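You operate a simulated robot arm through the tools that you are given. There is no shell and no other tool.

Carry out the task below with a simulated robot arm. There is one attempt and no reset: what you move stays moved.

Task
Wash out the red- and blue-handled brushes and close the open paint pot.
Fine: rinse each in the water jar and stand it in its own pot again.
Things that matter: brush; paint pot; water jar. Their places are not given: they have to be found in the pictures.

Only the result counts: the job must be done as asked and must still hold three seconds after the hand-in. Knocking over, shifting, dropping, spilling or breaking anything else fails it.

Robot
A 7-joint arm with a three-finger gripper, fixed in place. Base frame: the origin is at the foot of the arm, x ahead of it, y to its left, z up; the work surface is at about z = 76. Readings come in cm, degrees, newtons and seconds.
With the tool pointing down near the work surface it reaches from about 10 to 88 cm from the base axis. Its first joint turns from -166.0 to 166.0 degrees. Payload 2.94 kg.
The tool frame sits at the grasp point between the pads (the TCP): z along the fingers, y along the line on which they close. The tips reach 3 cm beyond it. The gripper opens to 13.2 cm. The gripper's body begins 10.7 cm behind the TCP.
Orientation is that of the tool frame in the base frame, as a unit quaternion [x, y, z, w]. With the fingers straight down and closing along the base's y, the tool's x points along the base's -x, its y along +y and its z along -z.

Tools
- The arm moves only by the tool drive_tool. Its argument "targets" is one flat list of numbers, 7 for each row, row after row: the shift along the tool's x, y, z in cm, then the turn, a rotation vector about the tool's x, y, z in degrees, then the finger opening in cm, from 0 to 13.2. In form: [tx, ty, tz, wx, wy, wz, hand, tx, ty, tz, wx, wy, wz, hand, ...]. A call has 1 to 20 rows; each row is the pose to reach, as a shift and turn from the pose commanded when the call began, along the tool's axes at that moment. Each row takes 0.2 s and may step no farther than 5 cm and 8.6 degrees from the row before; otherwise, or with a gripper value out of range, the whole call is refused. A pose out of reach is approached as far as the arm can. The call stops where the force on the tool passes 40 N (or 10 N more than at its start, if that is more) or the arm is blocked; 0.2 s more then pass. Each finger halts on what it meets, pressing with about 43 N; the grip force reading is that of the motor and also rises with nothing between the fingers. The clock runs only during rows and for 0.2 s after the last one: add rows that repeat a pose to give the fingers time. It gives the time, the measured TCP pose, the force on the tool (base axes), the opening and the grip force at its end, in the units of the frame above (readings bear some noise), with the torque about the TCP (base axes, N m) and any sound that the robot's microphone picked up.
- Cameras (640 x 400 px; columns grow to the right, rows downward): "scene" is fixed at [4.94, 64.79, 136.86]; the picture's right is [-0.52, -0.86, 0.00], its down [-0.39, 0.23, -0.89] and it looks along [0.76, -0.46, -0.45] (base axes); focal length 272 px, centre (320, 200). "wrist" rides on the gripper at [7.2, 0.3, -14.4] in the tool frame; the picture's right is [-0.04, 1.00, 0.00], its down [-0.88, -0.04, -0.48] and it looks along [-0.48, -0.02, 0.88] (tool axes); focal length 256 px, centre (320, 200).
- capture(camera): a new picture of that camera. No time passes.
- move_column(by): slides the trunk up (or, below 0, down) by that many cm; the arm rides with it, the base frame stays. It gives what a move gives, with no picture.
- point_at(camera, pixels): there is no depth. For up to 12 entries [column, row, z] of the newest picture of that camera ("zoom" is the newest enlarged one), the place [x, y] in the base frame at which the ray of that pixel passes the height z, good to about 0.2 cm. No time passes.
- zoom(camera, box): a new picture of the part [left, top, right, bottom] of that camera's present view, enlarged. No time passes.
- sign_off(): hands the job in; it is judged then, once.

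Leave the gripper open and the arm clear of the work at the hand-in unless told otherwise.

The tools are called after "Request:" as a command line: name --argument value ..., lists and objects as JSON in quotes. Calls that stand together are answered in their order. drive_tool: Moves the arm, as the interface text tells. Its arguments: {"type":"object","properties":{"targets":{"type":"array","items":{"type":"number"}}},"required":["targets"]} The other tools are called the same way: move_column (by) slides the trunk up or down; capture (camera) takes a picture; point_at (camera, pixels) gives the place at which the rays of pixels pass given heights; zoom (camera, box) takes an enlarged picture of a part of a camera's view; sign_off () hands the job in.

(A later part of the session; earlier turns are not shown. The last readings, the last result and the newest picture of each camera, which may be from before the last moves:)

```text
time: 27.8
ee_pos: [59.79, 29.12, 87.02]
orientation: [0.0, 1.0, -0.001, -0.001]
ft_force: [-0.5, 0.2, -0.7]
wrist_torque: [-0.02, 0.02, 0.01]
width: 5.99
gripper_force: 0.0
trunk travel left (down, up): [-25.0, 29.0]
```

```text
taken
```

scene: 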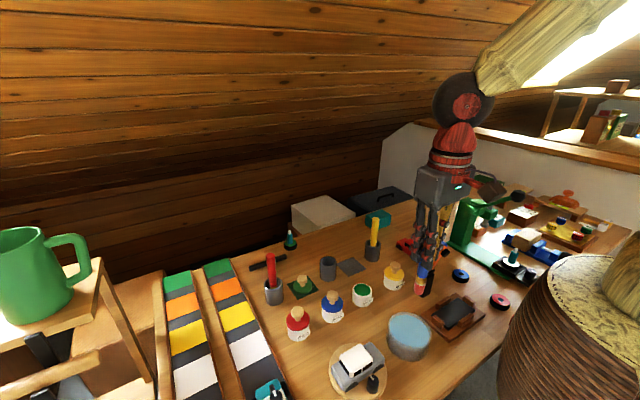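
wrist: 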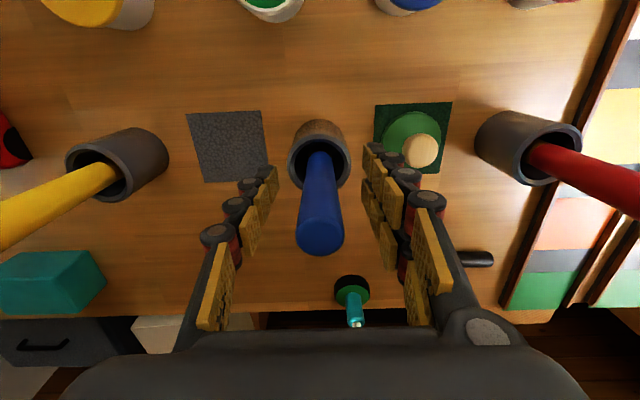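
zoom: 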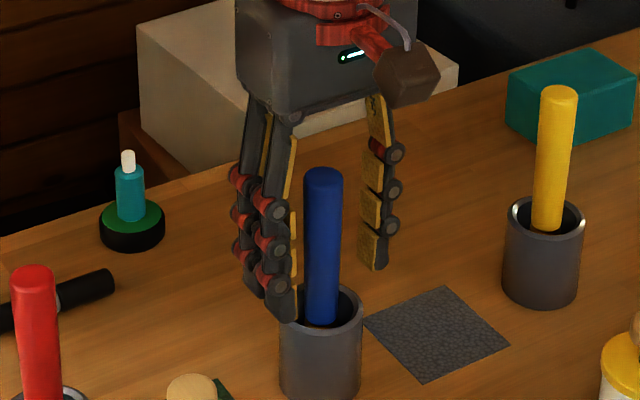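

The blue brush stands as before in its holder. I'll rise to z≈105 and move over to the red brush at y≈47.

Request:
drive_tool --targets '[0, 0, -3, 0, 0, 0, 6, 0, 0, -8, 0, 0, 0, 6, 0, 0, -13, 0, 0, 0, 6, 0, 0, -18, 0, 0, 0, 6, 0, 4.5, -18, 0, 0, 0, 6, 0, 9, -18, 0, 0, 0, 6, 0, 13.5, -18, 0, 0, 0, 6, 0, 17.9, -18, 0, 0, 0, 6, 0, 17.9, -18, 0, 0, 0, 6]'

Request:
capture --camera "wrist"

Request:
zoom --camera "wrist" --box '[240, 60, 400, 160]'

Request:
capture --camera "scene"

```text
time: 29.8
ee_pos: [59.85, 46.94, 104.9]
orientation: [0.001, 1.0, 0.0, 0.0]
ft_force: [0.5, -0.2, -0.2]
wrist_torque: [-0.02, 0.0, -0.01]
width: 5.99
gripper_force: 0.1
trunk travel left (down, up): [-25.0, 29.0]
```

```text
taken
```

wrist: 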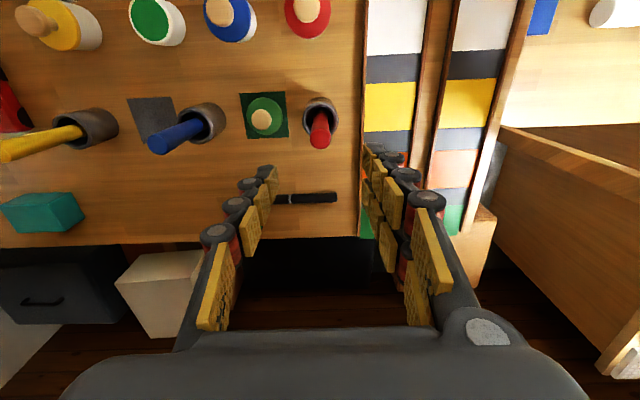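

```text
4.00 times, centred on (320, 110) of wrist
```

zoom: 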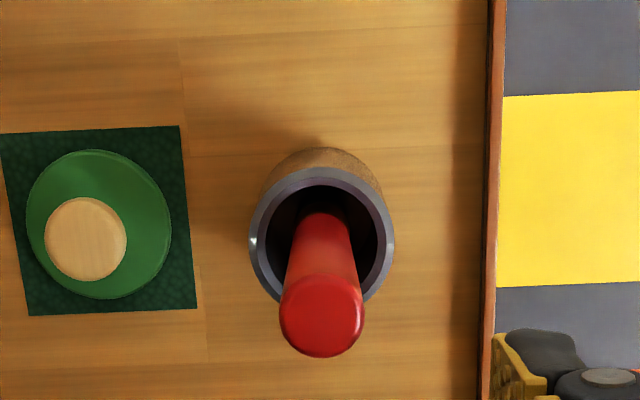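

```text
taken
```

scene: 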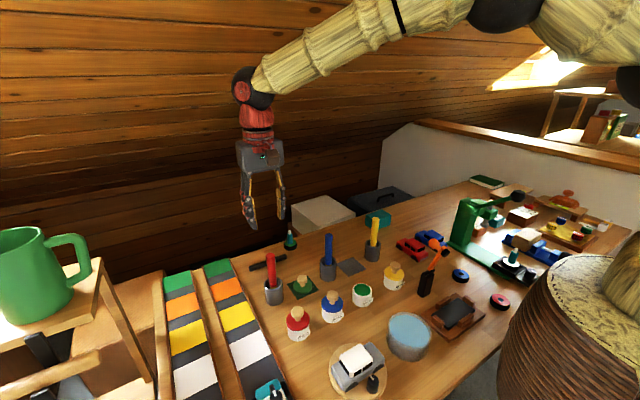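

Request:
point_at --camera "zoom" --pixels '[[321, 318, 91.5], [321, 318, 92], [322, 236, 82], [320, 260, 82], [86, 238, 80], [86, 238, 82], [98, 224, 77.5]]'

```text
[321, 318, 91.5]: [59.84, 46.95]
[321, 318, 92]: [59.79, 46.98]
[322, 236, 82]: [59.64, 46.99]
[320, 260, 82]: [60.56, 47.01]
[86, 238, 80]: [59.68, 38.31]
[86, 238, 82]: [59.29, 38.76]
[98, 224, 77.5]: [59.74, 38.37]
```

The red brush is at (59.85, 46.97), right under the TCP. I'll descend to z≈88.2 with the fingers 6 cm apart.

Request:
drive_tool --targets '[0, 0, 4, 0, 0, 0, 6, 0, 0, 8, 0, 0, 0, 6, 0, 0, 12, 0, 0, 0, 6, 0, 0, 15, 0, 0, 0, 6, 0, 0, 16.8, 0, 0, 0, 6, 0, 0, 16.8, 0, 0, 0, 6]'

Request:
capture --camera "wrist"

Request:
zoom --camera "scene" --box '[208, 225, 336, 305]'

```text
time: 31.2
ee_pos: [59.78, 46.9, 88.24]
orientation: [0.0, 1.0, 0.0, 0.0]
ft_force: [0.1, 0.0, 0.3]
wrist_torque: [0.01, 0.03, 0.01]
width: 6.01
gripper_force: 0.1
trunk travel left (down, up): [-25.0, 29.0]
```

```text
taken
```

wrist: 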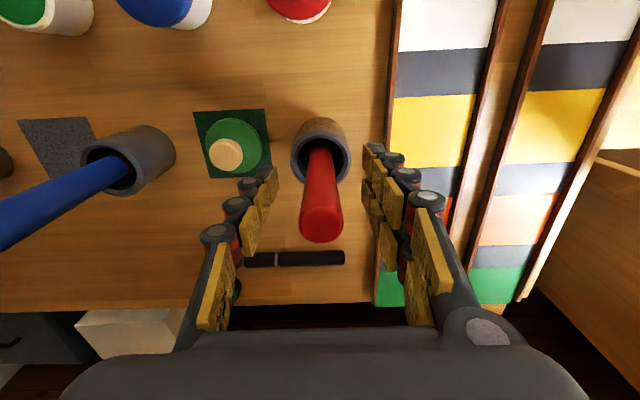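

```text
5.00 times, centred on (272, 265) of scene
```

zoom: 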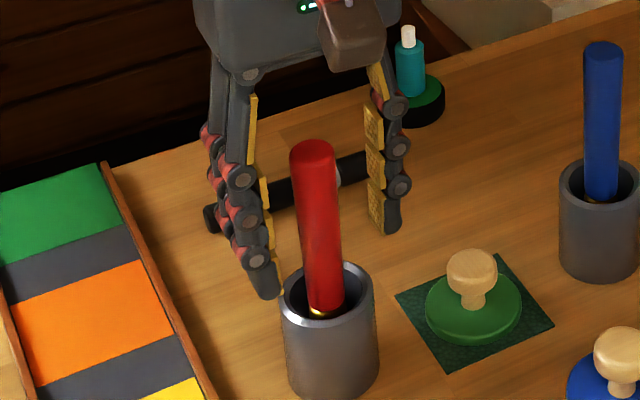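

The red handle is centred between the pads. I'll close the fingers, then lift about 16 cm.

Request:
drive_tool --targets '[0, 0, 0, 0, 0, 0, 4, 0, 0, 0, 0, 0, 0, 3, 0, 0, 0, 0, 0, 0, 2, 0, 0, 0, 0, 0, 0, 1, 0, 0, 0, 0, 0, 0, 1, 0, 0, 0, 0, 0, 0, 1]'

Request:
drive_tool --targets '[0, 0, -1, 0, 0, 0, 1, 0, 0, -2.5, 0, 0, 0, 1, 0, 0, -4.5, 0, 0, 0, 1, 0, 0, -7, 0, 0, 0, 1, 0, 0, -10, 0, 0, 0, 1, 0, 0, -13, 0, 0, 0, 1, 0, 0, -16, 0, 0, 0, 1, 0, 0, -16, 0, 0, 0, 1]'

Request:
capture --camera "wrist"

Request:
zoom --camera "scene" --box '[192, 180, 352, 280]'

```text
time: 32.6
ee_pos: [59.81, 46.99, 88.22]
orientation: [0.0, 1.0, 0.0, 0.001]
ft_force: [0.1, 0.4, -0.5]
wrist_torque: [-0.04, 0.02, -0.03]
width: 2.08
gripper_force: 41.8
trunk travel left (down, up): [-25.0, 29.0]
```

```text
time: 34.4
ee_pos: [59.81, 46.91, 104.31]
orientation: [0.0, 1.0, 0.0, 0.0]
ft_force: [-0.4, -0.2, -0.6]
wrist_torque: [0.0, -0.01, -0.01]
width: 2.09
gripper_force: 43.2
trunk travel left (down, up): [-25.0, 29.0]
```

```text
taken
```

wrist: 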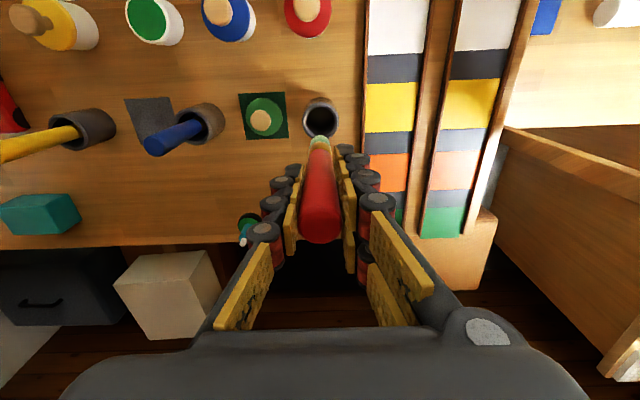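

```text
4.00 times, centred on (272, 230) of scene
```

zoom: 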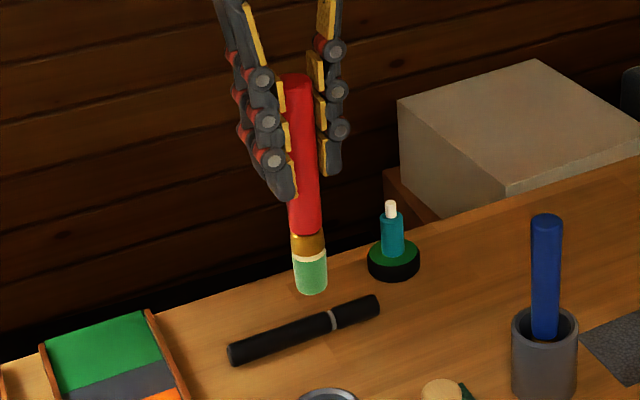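

The red brush carries green paint. The holder stayed upright. I'll carry it at z≈104 over the jar at (30.6, 25.2), where the tip stays several cm above all pots.

Request:
drive_tool --targets '[2, -1.5, 0, 0, 0, 0, 1, 5, -3.75, 0, 0, 0, 0, 1, 8.4, -6.3, 0, 0, 0, 0, 1, 11.8, -8.8, 0, 0, 0, 0, 1, 15.2, -11.35, 0, 0, 0, 0, 1, 18.6, -13.9, 0, 0, 0, 0, 1, 22, -16.4, 0, 0, 0, 0, 1, 25, -18.65, 0, 0, 0, 0, 1, 27.6, -20.6, 0, 0, 0, 0, 1, 29.2, -21.8, 0, 0, 0, 0, 1, 29.2, -21.8, 0, 0, 0, 0, 1, 29.2, -21.8, 0, 0, 0, 0, 1]'

Request:
zoom --camera "scene" --box '[328, 260, 488, 360]'

Request:
capture --camera "wrist"

```text
time: 37.0
ee_pos: [30.58, 25.26, 104.17]
orientation: [0.001, 1.0, 0.0, 0.001]
ft_force: [0.1, -0.1, -0.4]
wrist_torque: [-0.03, -0.03, 0.02]
width: 2.06
gripper_force: 43.2
trunk travel left (down, up): [-25.0, 29.0]
```

```text
4.00 times, centred on (408, 310) of scene
```

zoom: 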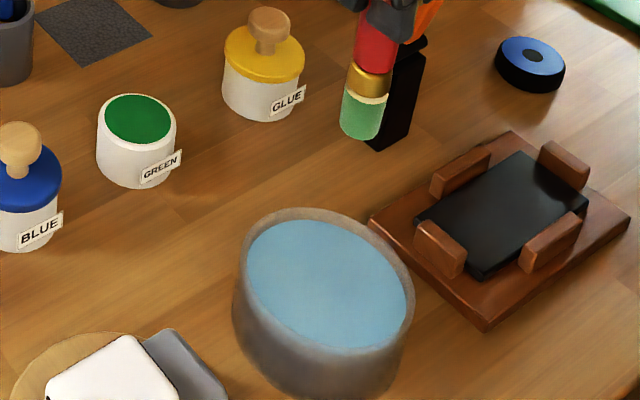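

```text
taken
```

wrist: 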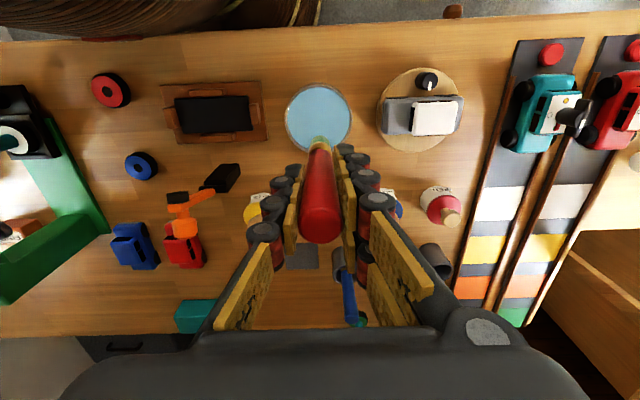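

I'll lower it to TCP z≈91.7. That should put the bristles in the water but not press them on the bottom, which the first dip met at tip height ≈79.4.

Request:
drive_tool --targets '[0, 0, 3, 0, 0, 0, 1, 0, 0, 6, 0, 0, 0, 1, 0, 0, 8.5, 0, 0, 0, 1, 0, 0, 10.5, 0, 0, 0, 1, 0, 0, 11.7, 0, 0, 0, 1, 0, 0, 12.5, 0, 0, 0, 1, 0, 0, 12.5, 0, 0, 0, 1]'

Request:
zoom --camera "scene" --box '[328, 280, 488, 380]'

```text
time: 38.6
ee_pos: [30.66, 25.28, 91.77]
orientation: [-0.001, 1.0, 0.0, 0.0]
ft_force: [-0.3, 0.7, -0.8]
wrist_torque: [-0.01, -0.01, 0.03]
width: 2.08
gripper_force: 43.0
trunk travel left (down, up): [-25.0, 29.0]
```

```text
4.00 times, centred on (408, 330) of scene
```

zoom: 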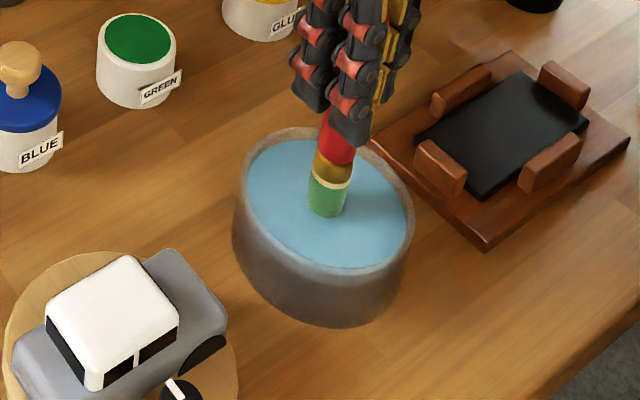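

There's no contact yet and the bristles are still green, so they aren't deep enough. I'll lower 0.5 cm more and check.

Request:
drive_tool --targets '[0, 0, 0.25, 0, 0, 0, 1, 0, 0, 0.5, 0, 0, 0, 1, 0, 0, 0.5, 0, 0, 0, 1]'

Request:
zoom --camera "scene" --box '[328, 280, 488, 380]'

```text
time: 39.4
ee_pos: [30.62, 25.12, 91.27]
orientation: [0.0, 1.0, 0.0, 0.0]
ft_force: [0.1, 0.8, -0.5]
wrist_torque: [0.02, 0.03, 0.02]
width: 2.06
gripper_force: 43.1
trunk travel left (down, up): [-25.0, 29.0]
```

```text
4.00 times, centred on (408, 330) of scene
```

zoom: 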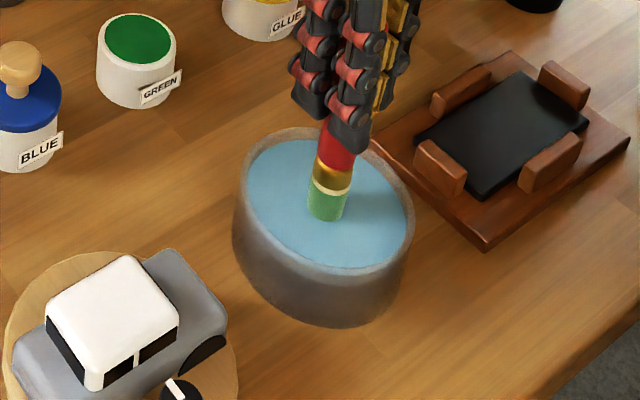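

Only part of the bristles looks submerged. I'll keep going down in 0.3 cm steps.

Request:
drive_tool --targets '[0, 0, 0.2, 0, 0, 0, 1, 0, 0, 0.4, 0, 0, 0, 1, 0, 0, 0.4, 0, 0, 0, 1]'

Request:
zoom --camera "scene" --box '[328, 280, 488, 380]'

```text
time: 40.2
ee_pos: [30.55, 25.2, 90.88]
orientation: [0.0, 1.0, -0.001, -0.001]
ft_force: [-0.1, -0.2, -0.1]
wrist_torque: [-0.03, -0.01, 0.03]
width: 2.09
gripper_force: 43.1
trunk travel left (down, up): [-25.0, 29.0]
```

```text
4.00 times, centred on (408, 330) of scene
```

zoom: 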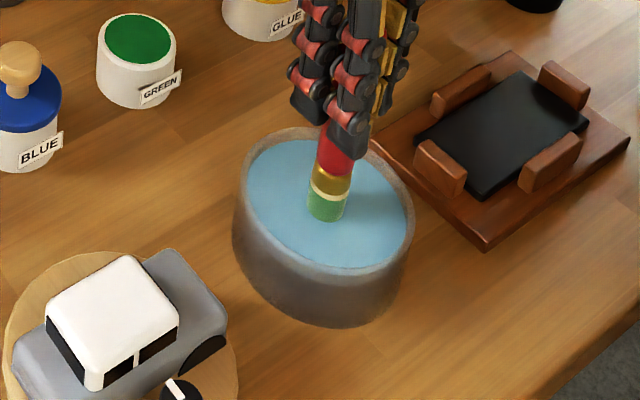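

Still no contact. I'll go down another 0.3 cm carefully, watching for light contact.

Request:
drive_tool --targets '[0, 0, 0.15, 0, 0, 0, 1, 0, 0, 0.3, 0, 0, 0, 1, 0, 0, 0.3, 0, 0, 0, 1]'

Request:
zoom --camera "scene" --box '[328, 280, 488, 380]'

```text
time: 41.0
ee_pos: [30.68, 25.28, 90.91]
orientation: [0.0, 1.0, 0.002, 0.002]
ft_force: [-2.4, -2.2, 37.4]
wrist_torque: [-0.17, 0.28, 0.0]
width: 2.07
gripper_force: 42.9
trunk travel left (down, up): [-25.0, 29.0]
```

```text
4.00 times, centred on (408, 330) of scene
```

zoom: 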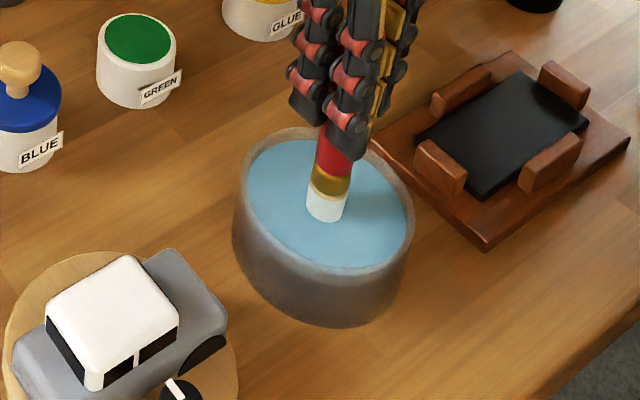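

The red brush's bristles have turned white as the tip touched the floor. I'll raise it 0.7 cm to relieve the force and swirl gently in the water.

Request:
drive_tool --targets '[0, 0, -0.4, 0, 0, 0, 1, 0, 0, -0.8, 0, 0, 0, 1, 0.7, 0, -0.8, 0, 0, 0, 1, 0.7, 0.7, -0.8, 0, 0, 0, 1, -0.7, 0.7, -0.8, 0, 0, 0, 1, -0.7, -0.7, -0.8, 0, 0, 0, 1, 0.7, -0.7, -0.8, 0, 0, 0, 1, 0.7, 0.7, -0.8, 0, 0, 0, 1, -0.7, 0.7, -0.8, 0, 0, 0, 1, -0.7, -0.7, -0.8, 0, 0, 0, 1, 0, 0, -0.8, 0, 0, 0, 1, 0, 0, -0.8, 0, 0, 0, 1]'

Request:
zoom --camera "scene" --box '[328, 280, 488, 380]'

Request:
capture --camera "wrist"

```text
time: 43.6
ee_pos: [30.6, 25.23, 91.36]
orientation: [0.0, 1.0, 0.0, -0.001]
ft_force: [0.1, 0.4, -0.7]
wrist_torque: [-0.02, -0.01, -0.03]
width: 2.06
gripper_force: 42.8
trunk travel left (down, up): [-25.0, 29.0]
```

```text
4.00 times, centred on (408, 330) of scene
```

zoom: 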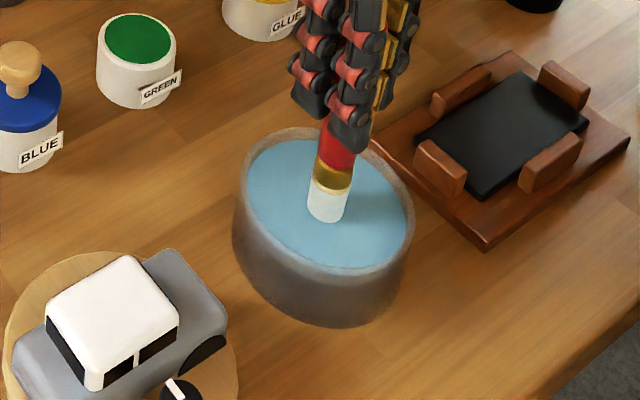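

```text
taken
```

wrist: 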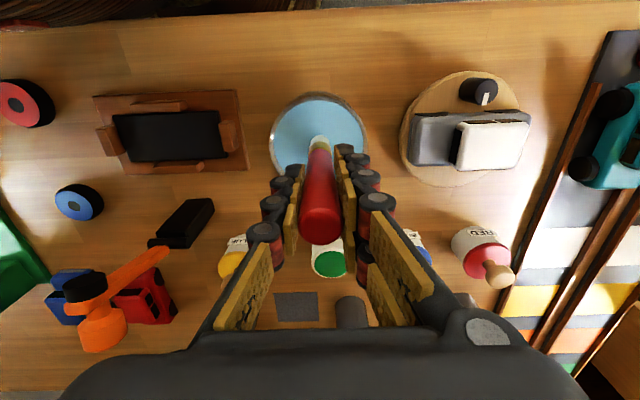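

The red brush is clean and free of contact, and the jar is in place. I'll lift it and return above the red brush's own holder at (59.85, 47).

Request:
drive_tool --targets '[0, 0, -2, 0, 0, 0, 1, 0, 0, -5, 0, 0, 0, 1, 0, 0, -9, 0, 0, 0, 1, 0, 0, -12.9, 0, 0, 0, 1, -2, 1.5, -12.9, 0, 0, 0, 1, -5, 3.75, -12.9, 0, 0, 0, 1, -8.4, 6.3, -12.9, 0, 0, 0, 1, -11.8, 8.8, -12.9, 0, 0, 0, 1, -15.2, 11.35, -12.9, 0, 0, 0, 1, -18.6, 13.9, -12.9, 0, 0, 0, 1, -22, 16.4, -12.9, 0, 0, 0, 1, -25, 18.65, -12.9, 0, 0, 0, 1, -27.6, 20.6, -12.9, 0, 0, 0, 1, -29.2, 21.8, -12.9, 0, 0, 0, 1, -29.2, 21.8, -12.9, 0, 0, 0, 1, -29.2, 21.8, -12.9, 0, 0, 0, 1]'

Request:
capture --camera "wrist"

Request:
zoom --camera "scene" --box '[192, 200, 352, 300]'

```text
time: 47.0
ee_pos: [59.86, 47.02, 104.29]
orientation: [0.0, 1.0, 0.0, 0.001]
ft_force: [0.0, -0.4, 0.2]
wrist_torque: [0.01, -0.01, -0.02]
width: 2.06
gripper_force: 43.1
trunk travel left (down, up): [-25.0, 29.0]
```

```text
taken
```

wrist: 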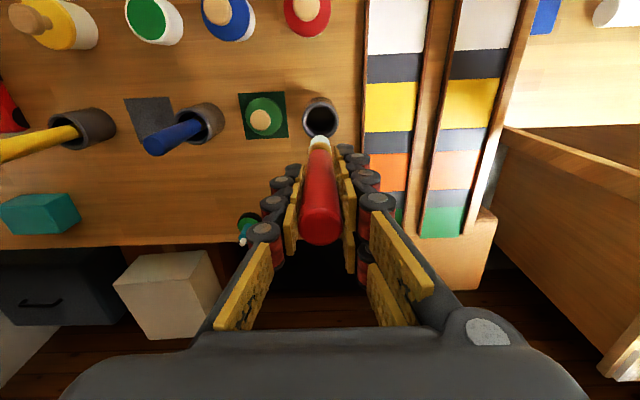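

```text
4.00 times, centred on (272, 250) of scene
```

zoom: 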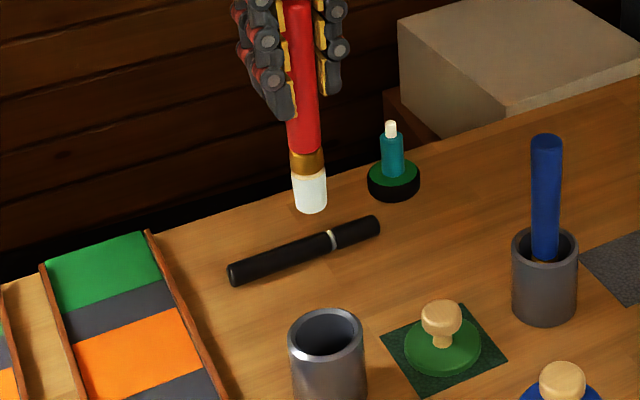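

Clean white bristles, holder empty and upright. I'll lower to just above the rim and check alignment.

Request:
drive_tool --targets '[0, 0, 3, 0, 0, 0, 1, 0, 0, 6, 0, 0, 0, 1, 0, 0, 8.5, 0, 0, 0, 1, 0, 0, 9.5, 0, 0, 0, 1, 0, 0, 9.5, 0, 0, 0, 1]'

Request:
zoom --camera "wrist" --box '[240, 90, 400, 190]'

Request:
zoom --camera "scene" --box '[224, 235, 320, 295]'

```text
time: 48.2
ee_pos: [59.91, 46.96, 94.65]
orientation: [0.0, 1.0, 0.0, 0.0]
ft_force: [0.9, -0.3, -1.4]
wrist_torque: [0.01, 0.01, -0.01]
width: 2.05
gripper_force: 43.0
trunk travel left (down, up): [-25.0, 29.0]
```

```text
4.00 times, centred on (320, 140) of wrist
```

zoom: 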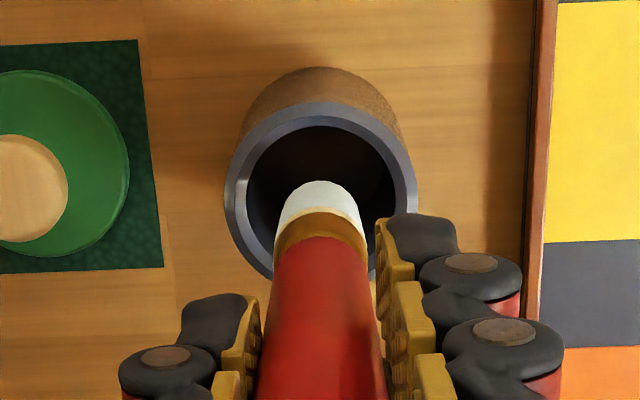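

```text
6.67 times, centred on (272, 265) of scene
```

zoom: 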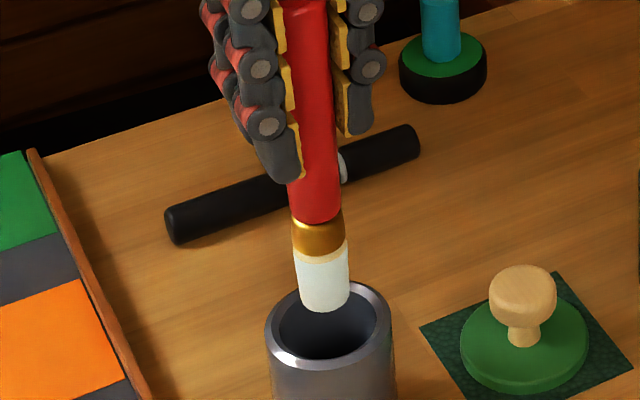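

Aligned with the opening. I'll lower it into the holder, slowing near the bottom.

Request:
drive_tool --targets '[0, 0, 1.2, 0, 0, 0, 1, 0, 0, 2.4, 0, 0, 0, 1, 0, 0, 3.6, 0, 0, 0, 1, 0, 0, 4.8, 0, 0, 0, 1, 0, 0, 5.5, 0, 0, 0, 1, 0, 0, 5.9, 0, 0, 0, 1, 0, 0, 5.9, 0, 0, 0, 1]'

Request:
drive_tool --targets '[0, 0, 0.1, 0, 0, 0, 1, 0, 0, 0.2, 0, 0, 0, 1, 0, 0, 0.3, 0, 0, 0, 1, 0, 0, 0.3, 0, 0, 0, 1]'

Request:
zoom --camera "scene" --box '[224, 235, 320, 295]'

```text
time: 49.8
ee_pos: [59.94, 47.07, 88.78]
orientation: [0.0, 1.0, 0.0, 0.0]
ft_force: [0.1, 0.5, -0.3]
wrist_torque: [-0.03, -0.03, -0.02]
width: 2.07
gripper_force: 43.0
trunk travel left (down, up): [-25.0, 29.0]
```

```text
time: 50.8
ee_pos: [59.82, 46.98, 88.61]
orientation: [0.0, 1.0, 0.0, 0.0]
ft_force: [0.7, -0.2, -0.2]
wrist_torque: [-0.03, 0.0, 0.0]
width: 2.06
gripper_force: 42.7
trunk travel left (down, up): [-25.0, 29.0]
```

```text
6.67 times, centred on (272, 265) of scene
```

zoom: 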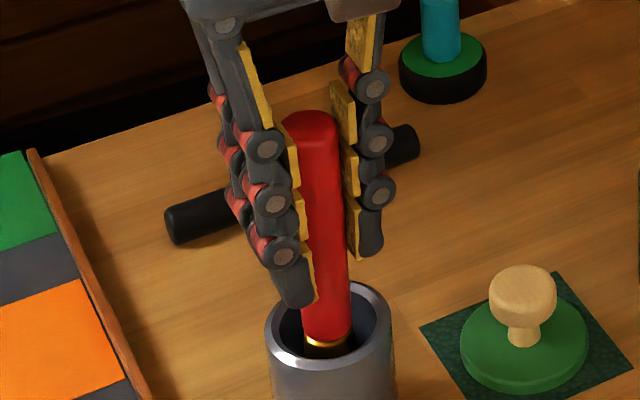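

No contact yet, so I'll keep lowering in tiny steps toward the bottom.

Request:
drive_tool --targets '[0, 0, 0.1, 0, 0, 0, 1, 0, 0, 0.2, 0, 0, 0, 1, 0, 0, 0.2, 0, 0, 0, 1]'

Request:
drive_tool --targets '[0, 0, 0.1, 0, 0, 0, 1, 0, 0, 0.1, 0, 0, 0, 1]'

```text
time: 51.6
ee_pos: [59.9, 46.97, 88.35]
orientation: [0.0, 1.0, 0.0, -0.001]
ft_force: [-0.3, 0.2, 0.0]
wrist_torque: [0.01, 0.03, -0.02]
width: 2.08
gripper_force: 43.1
trunk travel left (down, up): [-25.0, 29.0]
```

```text
time: 52.2
ee_pos: [59.9, 46.83, 88.26]
orientation: [0.0, 1.0, 0.001, 0.001]
ft_force: [0.3, -0.2, -0.3]
wrist_torque: [0.02, -0.01, -0.04]
width: 2.05
gripper_force: 43.2
trunk travel left (down, up): [-25.0, 29.0]
```

Request:
drive_tool --targets '[0, 0, 0.1, 0, 0, 0, 1, 0, 0, 0.1, 0, 0, 0, 1]'

Request:
drive_tool --targets '[0, 0, 0.1, 0, 0, 0, 1, 0, 0, 0.1, 0, 0, 0, 1]'

```text
time: 52.8
ee_pos: [59.86, 46.97, 88.17]
orientation: [0.0, 1.0, 0.0, 0.0]
ft_force: [-0.2, 0.2, 1.2]
wrist_torque: [0.02, 0.02, 0.0]
width: 2.07
gripper_force: 43.0
trunk travel left (down, up): [-25.0, 29.0]
```

```text
time: 53.4
ee_pos: [59.81, 47.01, 88.11]
orientation: [0.0, 1.0, 0.0, 0.001]
ft_force: [-0.5, -1.0, 6.4]
wrist_torque: [-0.09, -0.07, -0.02]
width: 2.07
gripper_force: 42.8
trunk travel left (down, up): [-25.0, 29.0]
```

There is 6 N of contact, so the red brush stands on its holder's bottom. I'll open the fingers and check.

Request:
drive_tool --targets '[0, 0, 0, 0, 0, 0, 2.4, 0, 0, 0, 0, 0, 0, 3, 0, 0, 0, 0, 0, 0, 4.2, 0, 0, 0, 0, 0, 0, 5.5, 0, 0, 0, 0, 0, 0, 6, 0, 0, 0, 0, 0, 0, 6]'

Request:
zoom --camera "scene" --box '[208, 225, 336, 305]'

Request:
capture --camera "wrist"

```text
time: 54.8
ee_pos: [59.81, 46.97, 88.05]
orientation: [0.0, 1.0, 0.0, 0.0]
ft_force: [-0.5, 0.1, 0.2]
wrist_torque: [-0.01, -0.02, 0.01]
width: 5.99
gripper_force: 0.0
trunk travel left (down, up): [-25.0, 29.0]
```

```text
5.00 times, centred on (272, 265) of scene
```

zoom: 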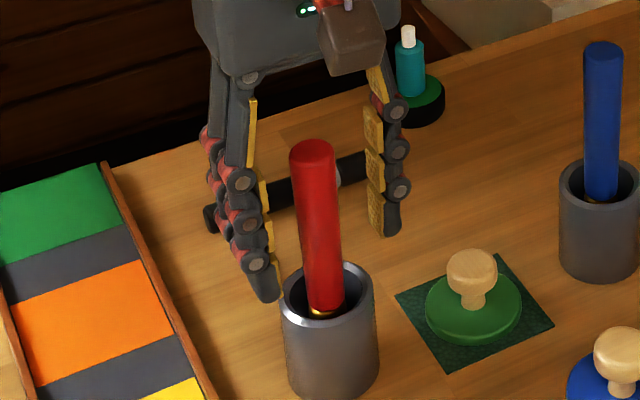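

```text
taken
```

wrist: 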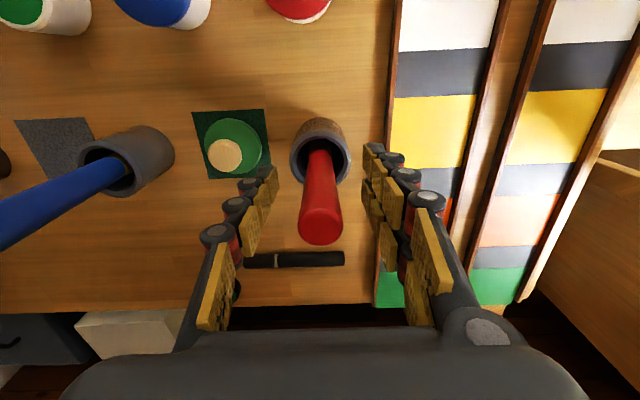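

The red brush stands in its own holder as before. I'll rise to z≈105 and move to y≈38 above the green lid to measure its knob.

Request:
drive_tool --targets '[0, 0, -3, 0, 0, 0, 6, 0, 0, -8, 0, 0, 0, 6, 0, 0, -13, 0, 0, 0, 6, 0, 0, -17, 0, 0, 0, 6, 2, -4.5, -17, 0, 0, 0, 6, 4, -8.9, -17, 0, 0, 0, 6, 4, -8.9, -17, 0, 0, 0, 6]'

Request:
capture --camera "wrist"

Request:
zoom --camera "wrist" --box '[272, 90, 368, 150]'

Request:
capture --camera "scene"

Request:
point_at --camera "scene" --pixels '[[302.2, 277.0, 79], [302.2, 277.0, 80], [302.2, 277.0, 81], [302.8, 287, 76], [302.8, 287, 77], [302.8, 287, 78]]'

```text
time: 56.4
ee_pos: [55.79, 38.1, 104.94]
orientation: [0.0, 1.0, 0.0, 0.0]
ft_force: [-0.4, -0.4, -0.4]
wrist_torque: [0.0, -0.05, 0.04]
width: 6.02
gripper_force: 0.1
trunk travel left (down, up): [-25.0, 29.0]
```

```text
taken
```

wrist: 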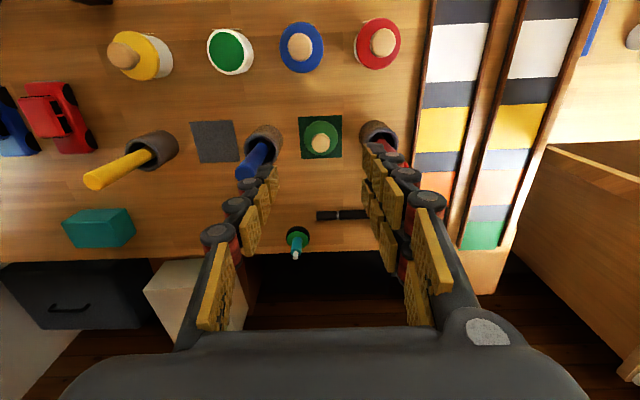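

```text
6.67 times, centred on (320, 120) of wrist
```

zoom: 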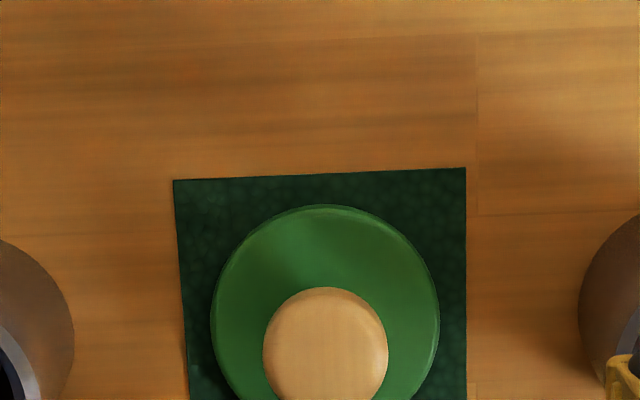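

```text
taken
```

scene: 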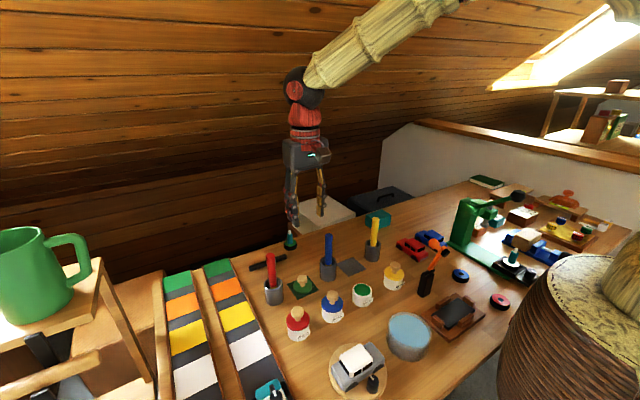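

```text
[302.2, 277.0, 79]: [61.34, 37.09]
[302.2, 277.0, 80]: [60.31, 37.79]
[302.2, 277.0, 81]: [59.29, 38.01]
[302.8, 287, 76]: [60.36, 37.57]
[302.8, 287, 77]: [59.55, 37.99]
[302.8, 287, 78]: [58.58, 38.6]
```

Request:
zoom --camera "wrist" --box '[280, 105, 360, 155]'

Request:
zoom --camera "scene" --box '[278, 270, 326, 300]'

```text
8.00 times, centred on (320, 130) of wrist
```

zoom: 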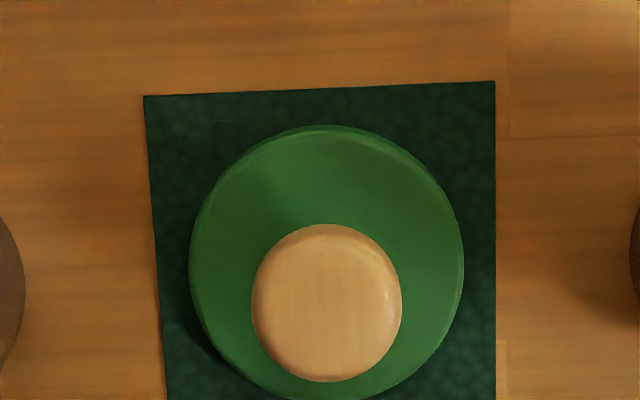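

```text
13.33 times, centred on (302, 285) of scene
```

zoom: 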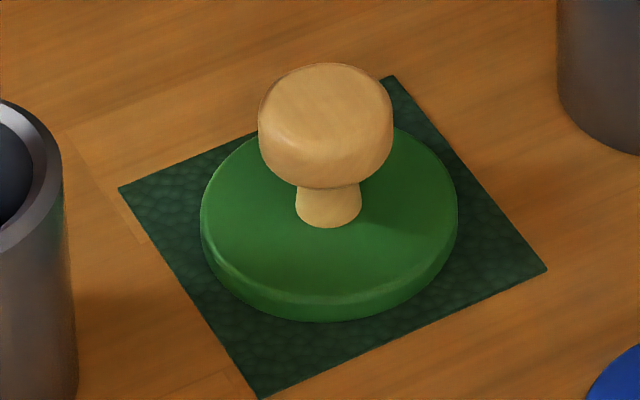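

Request:
zoom --camera "wrist" --box '[280, 105, 360, 155]'

Request:
point_at --camera "zoom" --pixels '[[326, 303, 79], [326, 303, 80], [326, 303, 81], [326, 262, 77], [326, 262, 77.5], [189, 262, 77], [463, 262, 77], [252, 303, 79.5], [401, 303, 79.5], [322, 84, 76.2], [320, 250, 76.2]]'

```text
8.00 times, centred on (320, 130) of wrist
```

zoom: 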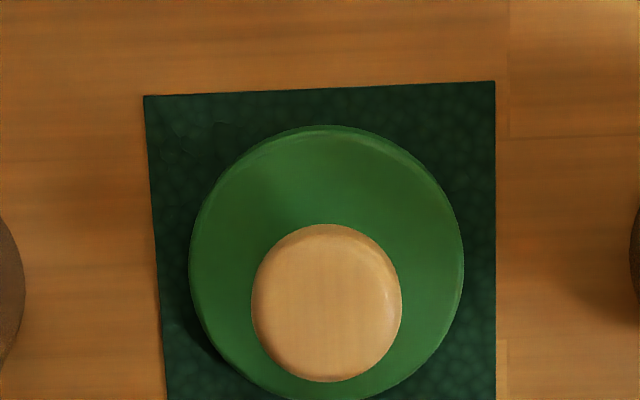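

```text
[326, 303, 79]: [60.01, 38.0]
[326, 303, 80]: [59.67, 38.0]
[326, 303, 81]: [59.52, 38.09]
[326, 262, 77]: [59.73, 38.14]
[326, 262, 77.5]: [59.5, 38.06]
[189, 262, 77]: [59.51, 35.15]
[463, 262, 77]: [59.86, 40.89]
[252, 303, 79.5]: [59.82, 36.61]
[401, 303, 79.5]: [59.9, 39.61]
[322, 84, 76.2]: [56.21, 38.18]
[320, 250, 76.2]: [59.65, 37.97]
```

The lid centre is at (59.7, 38.06), its knob is 3 cm wide with the top at z≈79.8, and the disc top is at z≈77.2. The brushes are 9 cm away on either side, so I'll turn the gripper 45° to keep its body clear of the handles. I'll centre over the knob and stop at TCP z≈88 to check.

Request:
drive_tool --targets '[-1, 0, 1, 0, 0, 7.5, 5.5, -2, 0, 2, 0, 0, 15, 5.5, -3, -0.05, 3, 0, 0, 22.5, 5.5, -3.9, -0.05, 4, 0, 0, 30, 5.5, -3.9, -0.05, 5, 0, 0, 37.5, 5.5, -3.9, -0.05, 6, 0, 0, 45, 5.5, -3.9, -0.05, 9, 0, 0, 45, 5.5, -3.9, -0.05, 12, 0, 0, 45, 5.5, -3.9, -0.05, 15, 0, 0, 45, 5.5, -3.9, -0.05, 17, 0, 0, 45, 5.5, -3.9, -0.05, 17, 0, 0, 45, 5.5]'

Request:
capture --camera "wrist"

Request:
zoom --camera "scene" --box '[224, 205, 384, 305]'

```text
time: 58.8
ee_pos: [59.69, 38.01, 88.13]
orientation: [0.383, 0.924, -0.001, -0.001]
ft_force: [-0.7, -0.9, -1.1]
wrist_torque: [-0.01, 0.01, -0.01]
width: 5.5
gripper_force: 0.0
trunk travel left (down, up): [-25.0, 29.0]
```

```text
taken
```

wrist: 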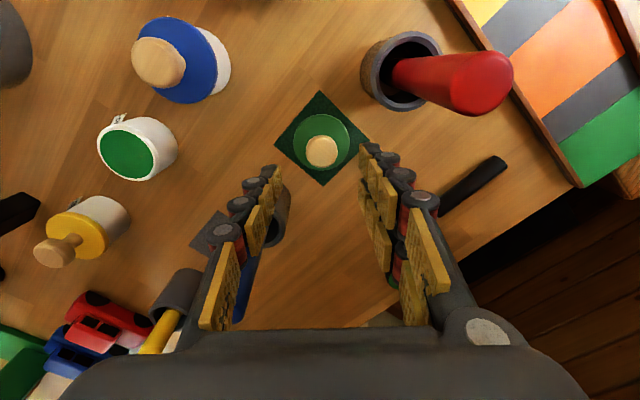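

```text
4.00 times, centred on (304, 255) of scene
```

zoom: 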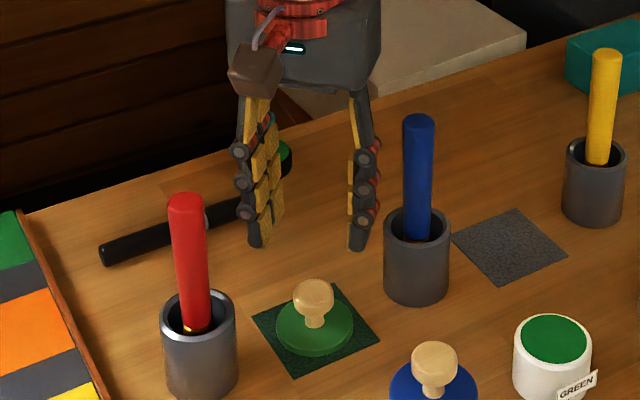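

The knob appears at (321,151), which is where a centred knob should be. The brushes are well clear of the gripper. I'll descend to TCP z≈80.9, with the tips just above the lid disc.

Request:
drive_tool --targets '[0, 0, 2.5, 0, 0, 0, 5.5, 0, 0, 5, 0, 0, 0, 5.5, 0, 0, 6.4, 0, 0, 0, 5.5, 0, 0, 7.2, 0, 0, 0, 5.5, 0, 0, 7.2, 0, 0, 0, 5.5]'

Request:
capture --camera "wrist"

Request:
zoom --camera "scene" --box '[248, 230, 360, 300]'

```text
time: 60.0
ee_pos: [59.68, 38.01, 80.79]
orientation: [0.383, 0.924, -0.001, 0.001]
ft_force: [0.8, -0.1, 0.2]
wrist_torque: [-0.01, -0.01, -0.01]
width: 5.54
gripper_force: 0.1
trunk travel left (down, up): [-25.0, 29.0]
```

```text
taken
```

wrist: 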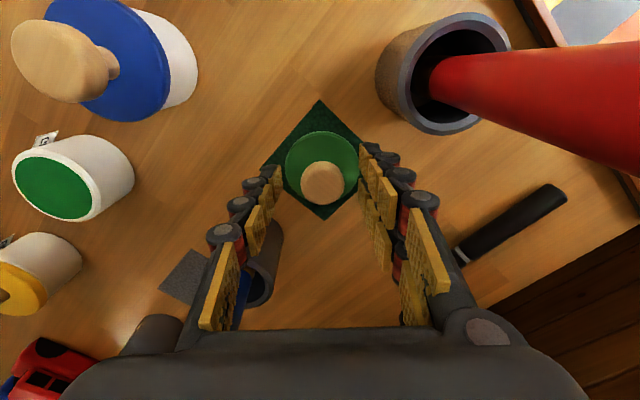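

```text
5.71 times, centred on (304, 265) of scene
```

zoom: 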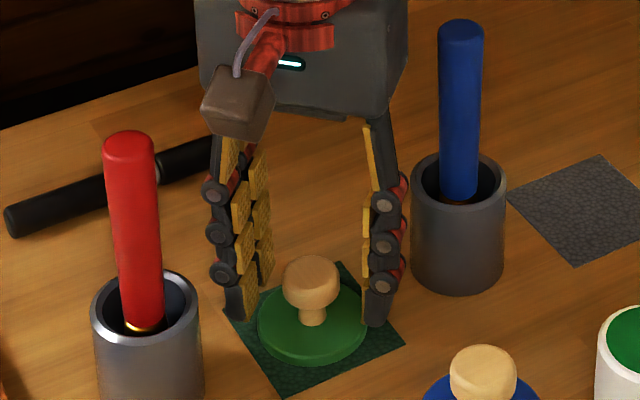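

The knob at (322,184) sits exactly between the pads, and the tips are just above the disc. I'll close on the knob.

Request:
drive_tool --targets '[0, 0, 0, 0, 0, 0, 4.2, 0, 0, 0, 0, 0, 0, 3.2, 0, 0, 0, 0, 0, 0, 2.2, 0, 0, 0, 0, 0, 0, 1.5, 0, 0, 0, 0, 0, 0, 1.5, 0, 0, 0, 0, 0, 0, 1.5]'

Request:
capture --camera "wrist"

Request:
zoom --camera "scene" --box '[248, 230, 360, 300]'

```text
time: 61.4
ee_pos: [59.84, 38.02, 80.88]
orientation: [0.383, 0.924, 0.0, 0.0]
ft_force: [-0.1, -0.4, 1.0]
wrist_torque: [-0.01, -0.02, 0.0]
width: 2.68
gripper_force: 43.5
trunk travel left (down, up): [-25.0, 29.0]
```

```text
taken
```

wrist: 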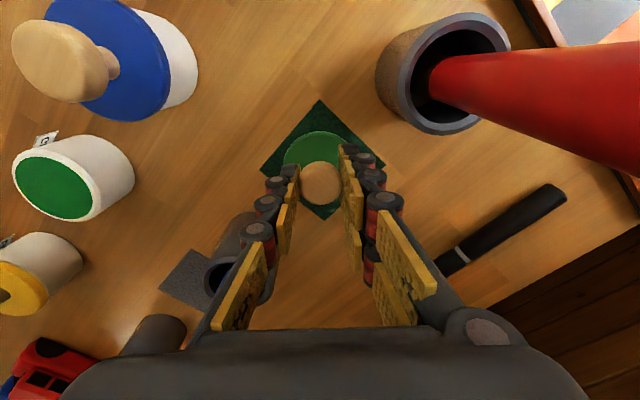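

```text
5.71 times, centred on (304, 265) of scene
```

zoom: 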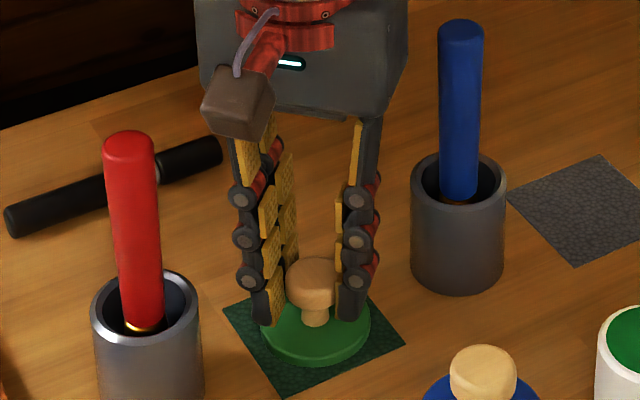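

The knob is held at 2.68 cm with 43 N. I'll lift straight up 17 cm and check the lid in the grip.

Request:
drive_tool --targets '[0, 0, -1, 0, 0, 0, 1.5, 0, 0, -3, 0, 0, 0, 1.5, 0, 0, -6, 0, 0, 0, 1.5, 0, 0, -9, 0, 0, 0, 1.5, 0, 0, -12, 0, 0, 0, 1.5, 0, 0, -15, 0, 0, 0, 1.5, 0, 0, -17, 0, 0, 0, 1.5, 0, 0, -17, 0, 0, 0, 1.5]'

Request:
capture --camera "wrist"

Request:
zoom --camera "scene" --box '[224, 170, 384, 270]'

Request:
zoom --camera "scene" --box '[320, 255, 416, 315]'

```text
time: 63.2
ee_pos: [59.73, 38.15, 97.87]
orientation: [0.382, 0.924, 0.0, 0.0]
ft_force: [-0.1, -0.7, -0.1]
wrist_torque: [-0.01, 0.03, 0.02]
width: 2.71
gripper_force: 43.1
trunk travel left (down, up): [-25.0, 29.0]
```

```text
taken
```

wrist: 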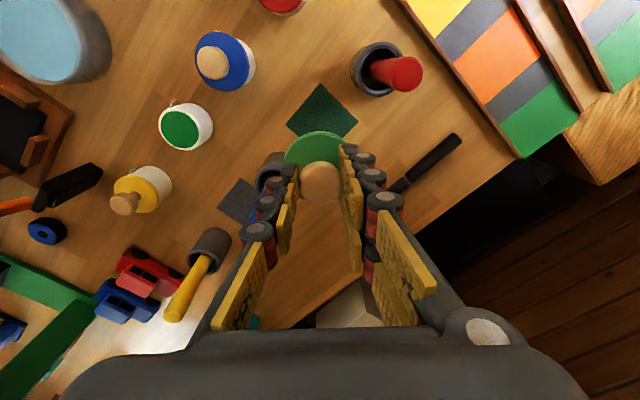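

```text
4.00 times, centred on (304, 220) of scene
```

zoom: 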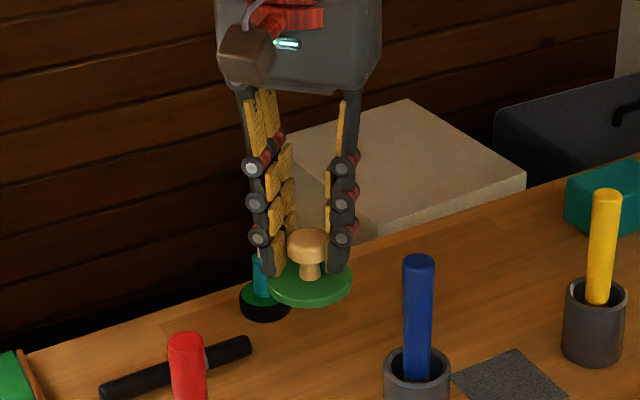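

```text
6.67 times, centred on (368, 285) of scene
```

zoom: 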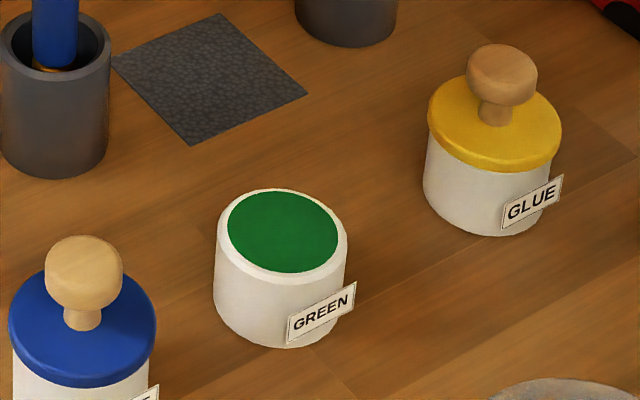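

The lid is level in the grip. I'll measure the green pot's rim precisely from this new viewpoint.

Request:
zoom --camera "wrist" --box '[136, 80, 232, 140]'

Request:
zoom --camera "wrist" --box '[136, 95, 232, 155]'

```text
6.67 times, centred on (184, 110) of wrist
```

zoom: 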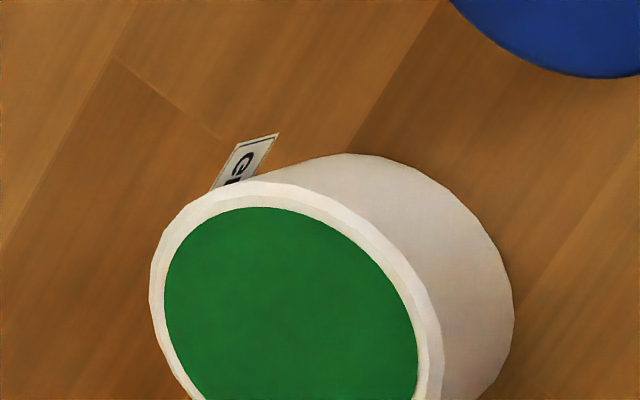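

```text
6.67 times, centred on (184, 125) of wrist
```

zoom: 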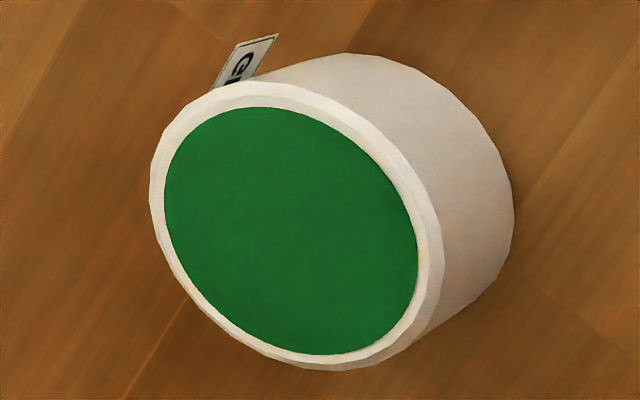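

Request:
point_at --camera "zoom" --pixels '[[294, 228, 80], [294, 228, 81], [294, 228, 82], [291, 231, 80], [291, 231, 81]]'

Request:
point_at --camera "scene" --pixels '[[362.3, 290, 79.5], [362.3, 290, 80], [362.3, 290, 80.5], [362.3, 290, 81], [362.3, 290, 81.5]]'

```text
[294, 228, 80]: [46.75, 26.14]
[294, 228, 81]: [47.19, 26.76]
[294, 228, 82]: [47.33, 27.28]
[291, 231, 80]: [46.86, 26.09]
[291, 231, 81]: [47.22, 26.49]
```

```text
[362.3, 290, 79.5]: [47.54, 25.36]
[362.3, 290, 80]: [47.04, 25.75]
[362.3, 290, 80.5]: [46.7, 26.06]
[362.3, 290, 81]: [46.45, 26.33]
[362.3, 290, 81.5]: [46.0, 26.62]
```

Both cameras agree: the green pot's centre is (46.8, 26.05) and its rim is at z≈80.4. I'll carry the lid there at the present height and then lower to TCP z≈88, keeping the lid well above the rim.

Request:
drive_tool --targets '[0.1, -3, 0, 0, 0, 0, 1.5, 0.25, -7, 0, 0, 0, 0, 1.5, 0.4, -11, 0, 0, 0, 0, 1.5, 0.55, -15, 0, 0, 0, 0, 1.5, 0.66, -17.63, 0, 0, 0, 0, 1.5, 0.66, -17.63, 3, 0, 0, 0, 1.5, 0.66, -17.63, 6, 0, 0, 0, 1.5, 0.66, -17.63, 8.5, 0, 0, 0, 1.5, 0.66, -17.63, 9.9, 0, 0, 0, 1.5, 0.66, -17.63, 9.9, 0, 0, 0, 1.5]'

Request:
capture --camera "wrist"

Request:
zoom --camera "scene" --box '[314, 245, 410, 305]'

```text
time: 65.4
ee_pos: [46.62, 26.03, 87.97]
orientation: [0.383, 0.924, -0.001, 0.0]
ft_force: [-0.2, 0.1, -0.4]
wrist_torque: [0.03, -0.01, -0.02]
width: 2.71
gripper_force: 43.7
trunk travel left (down, up): [-25.0, 29.0]
```

```text
taken
```

wrist: 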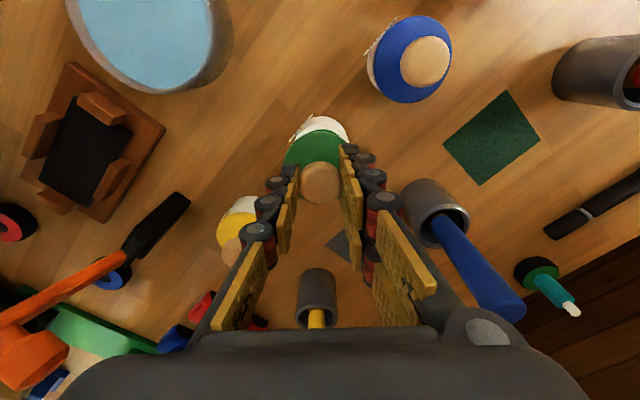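

```text
6.67 times, centred on (362, 275) of scene
```

zoom: 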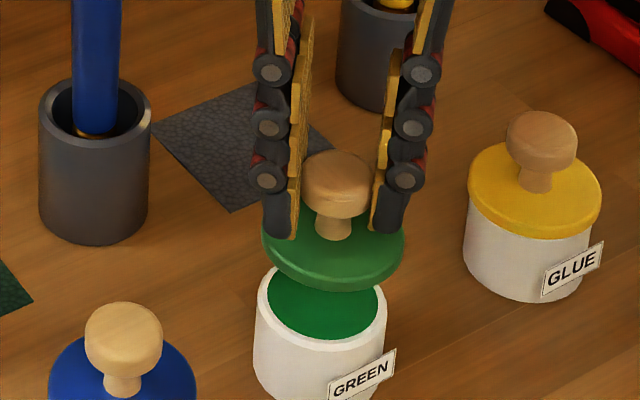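

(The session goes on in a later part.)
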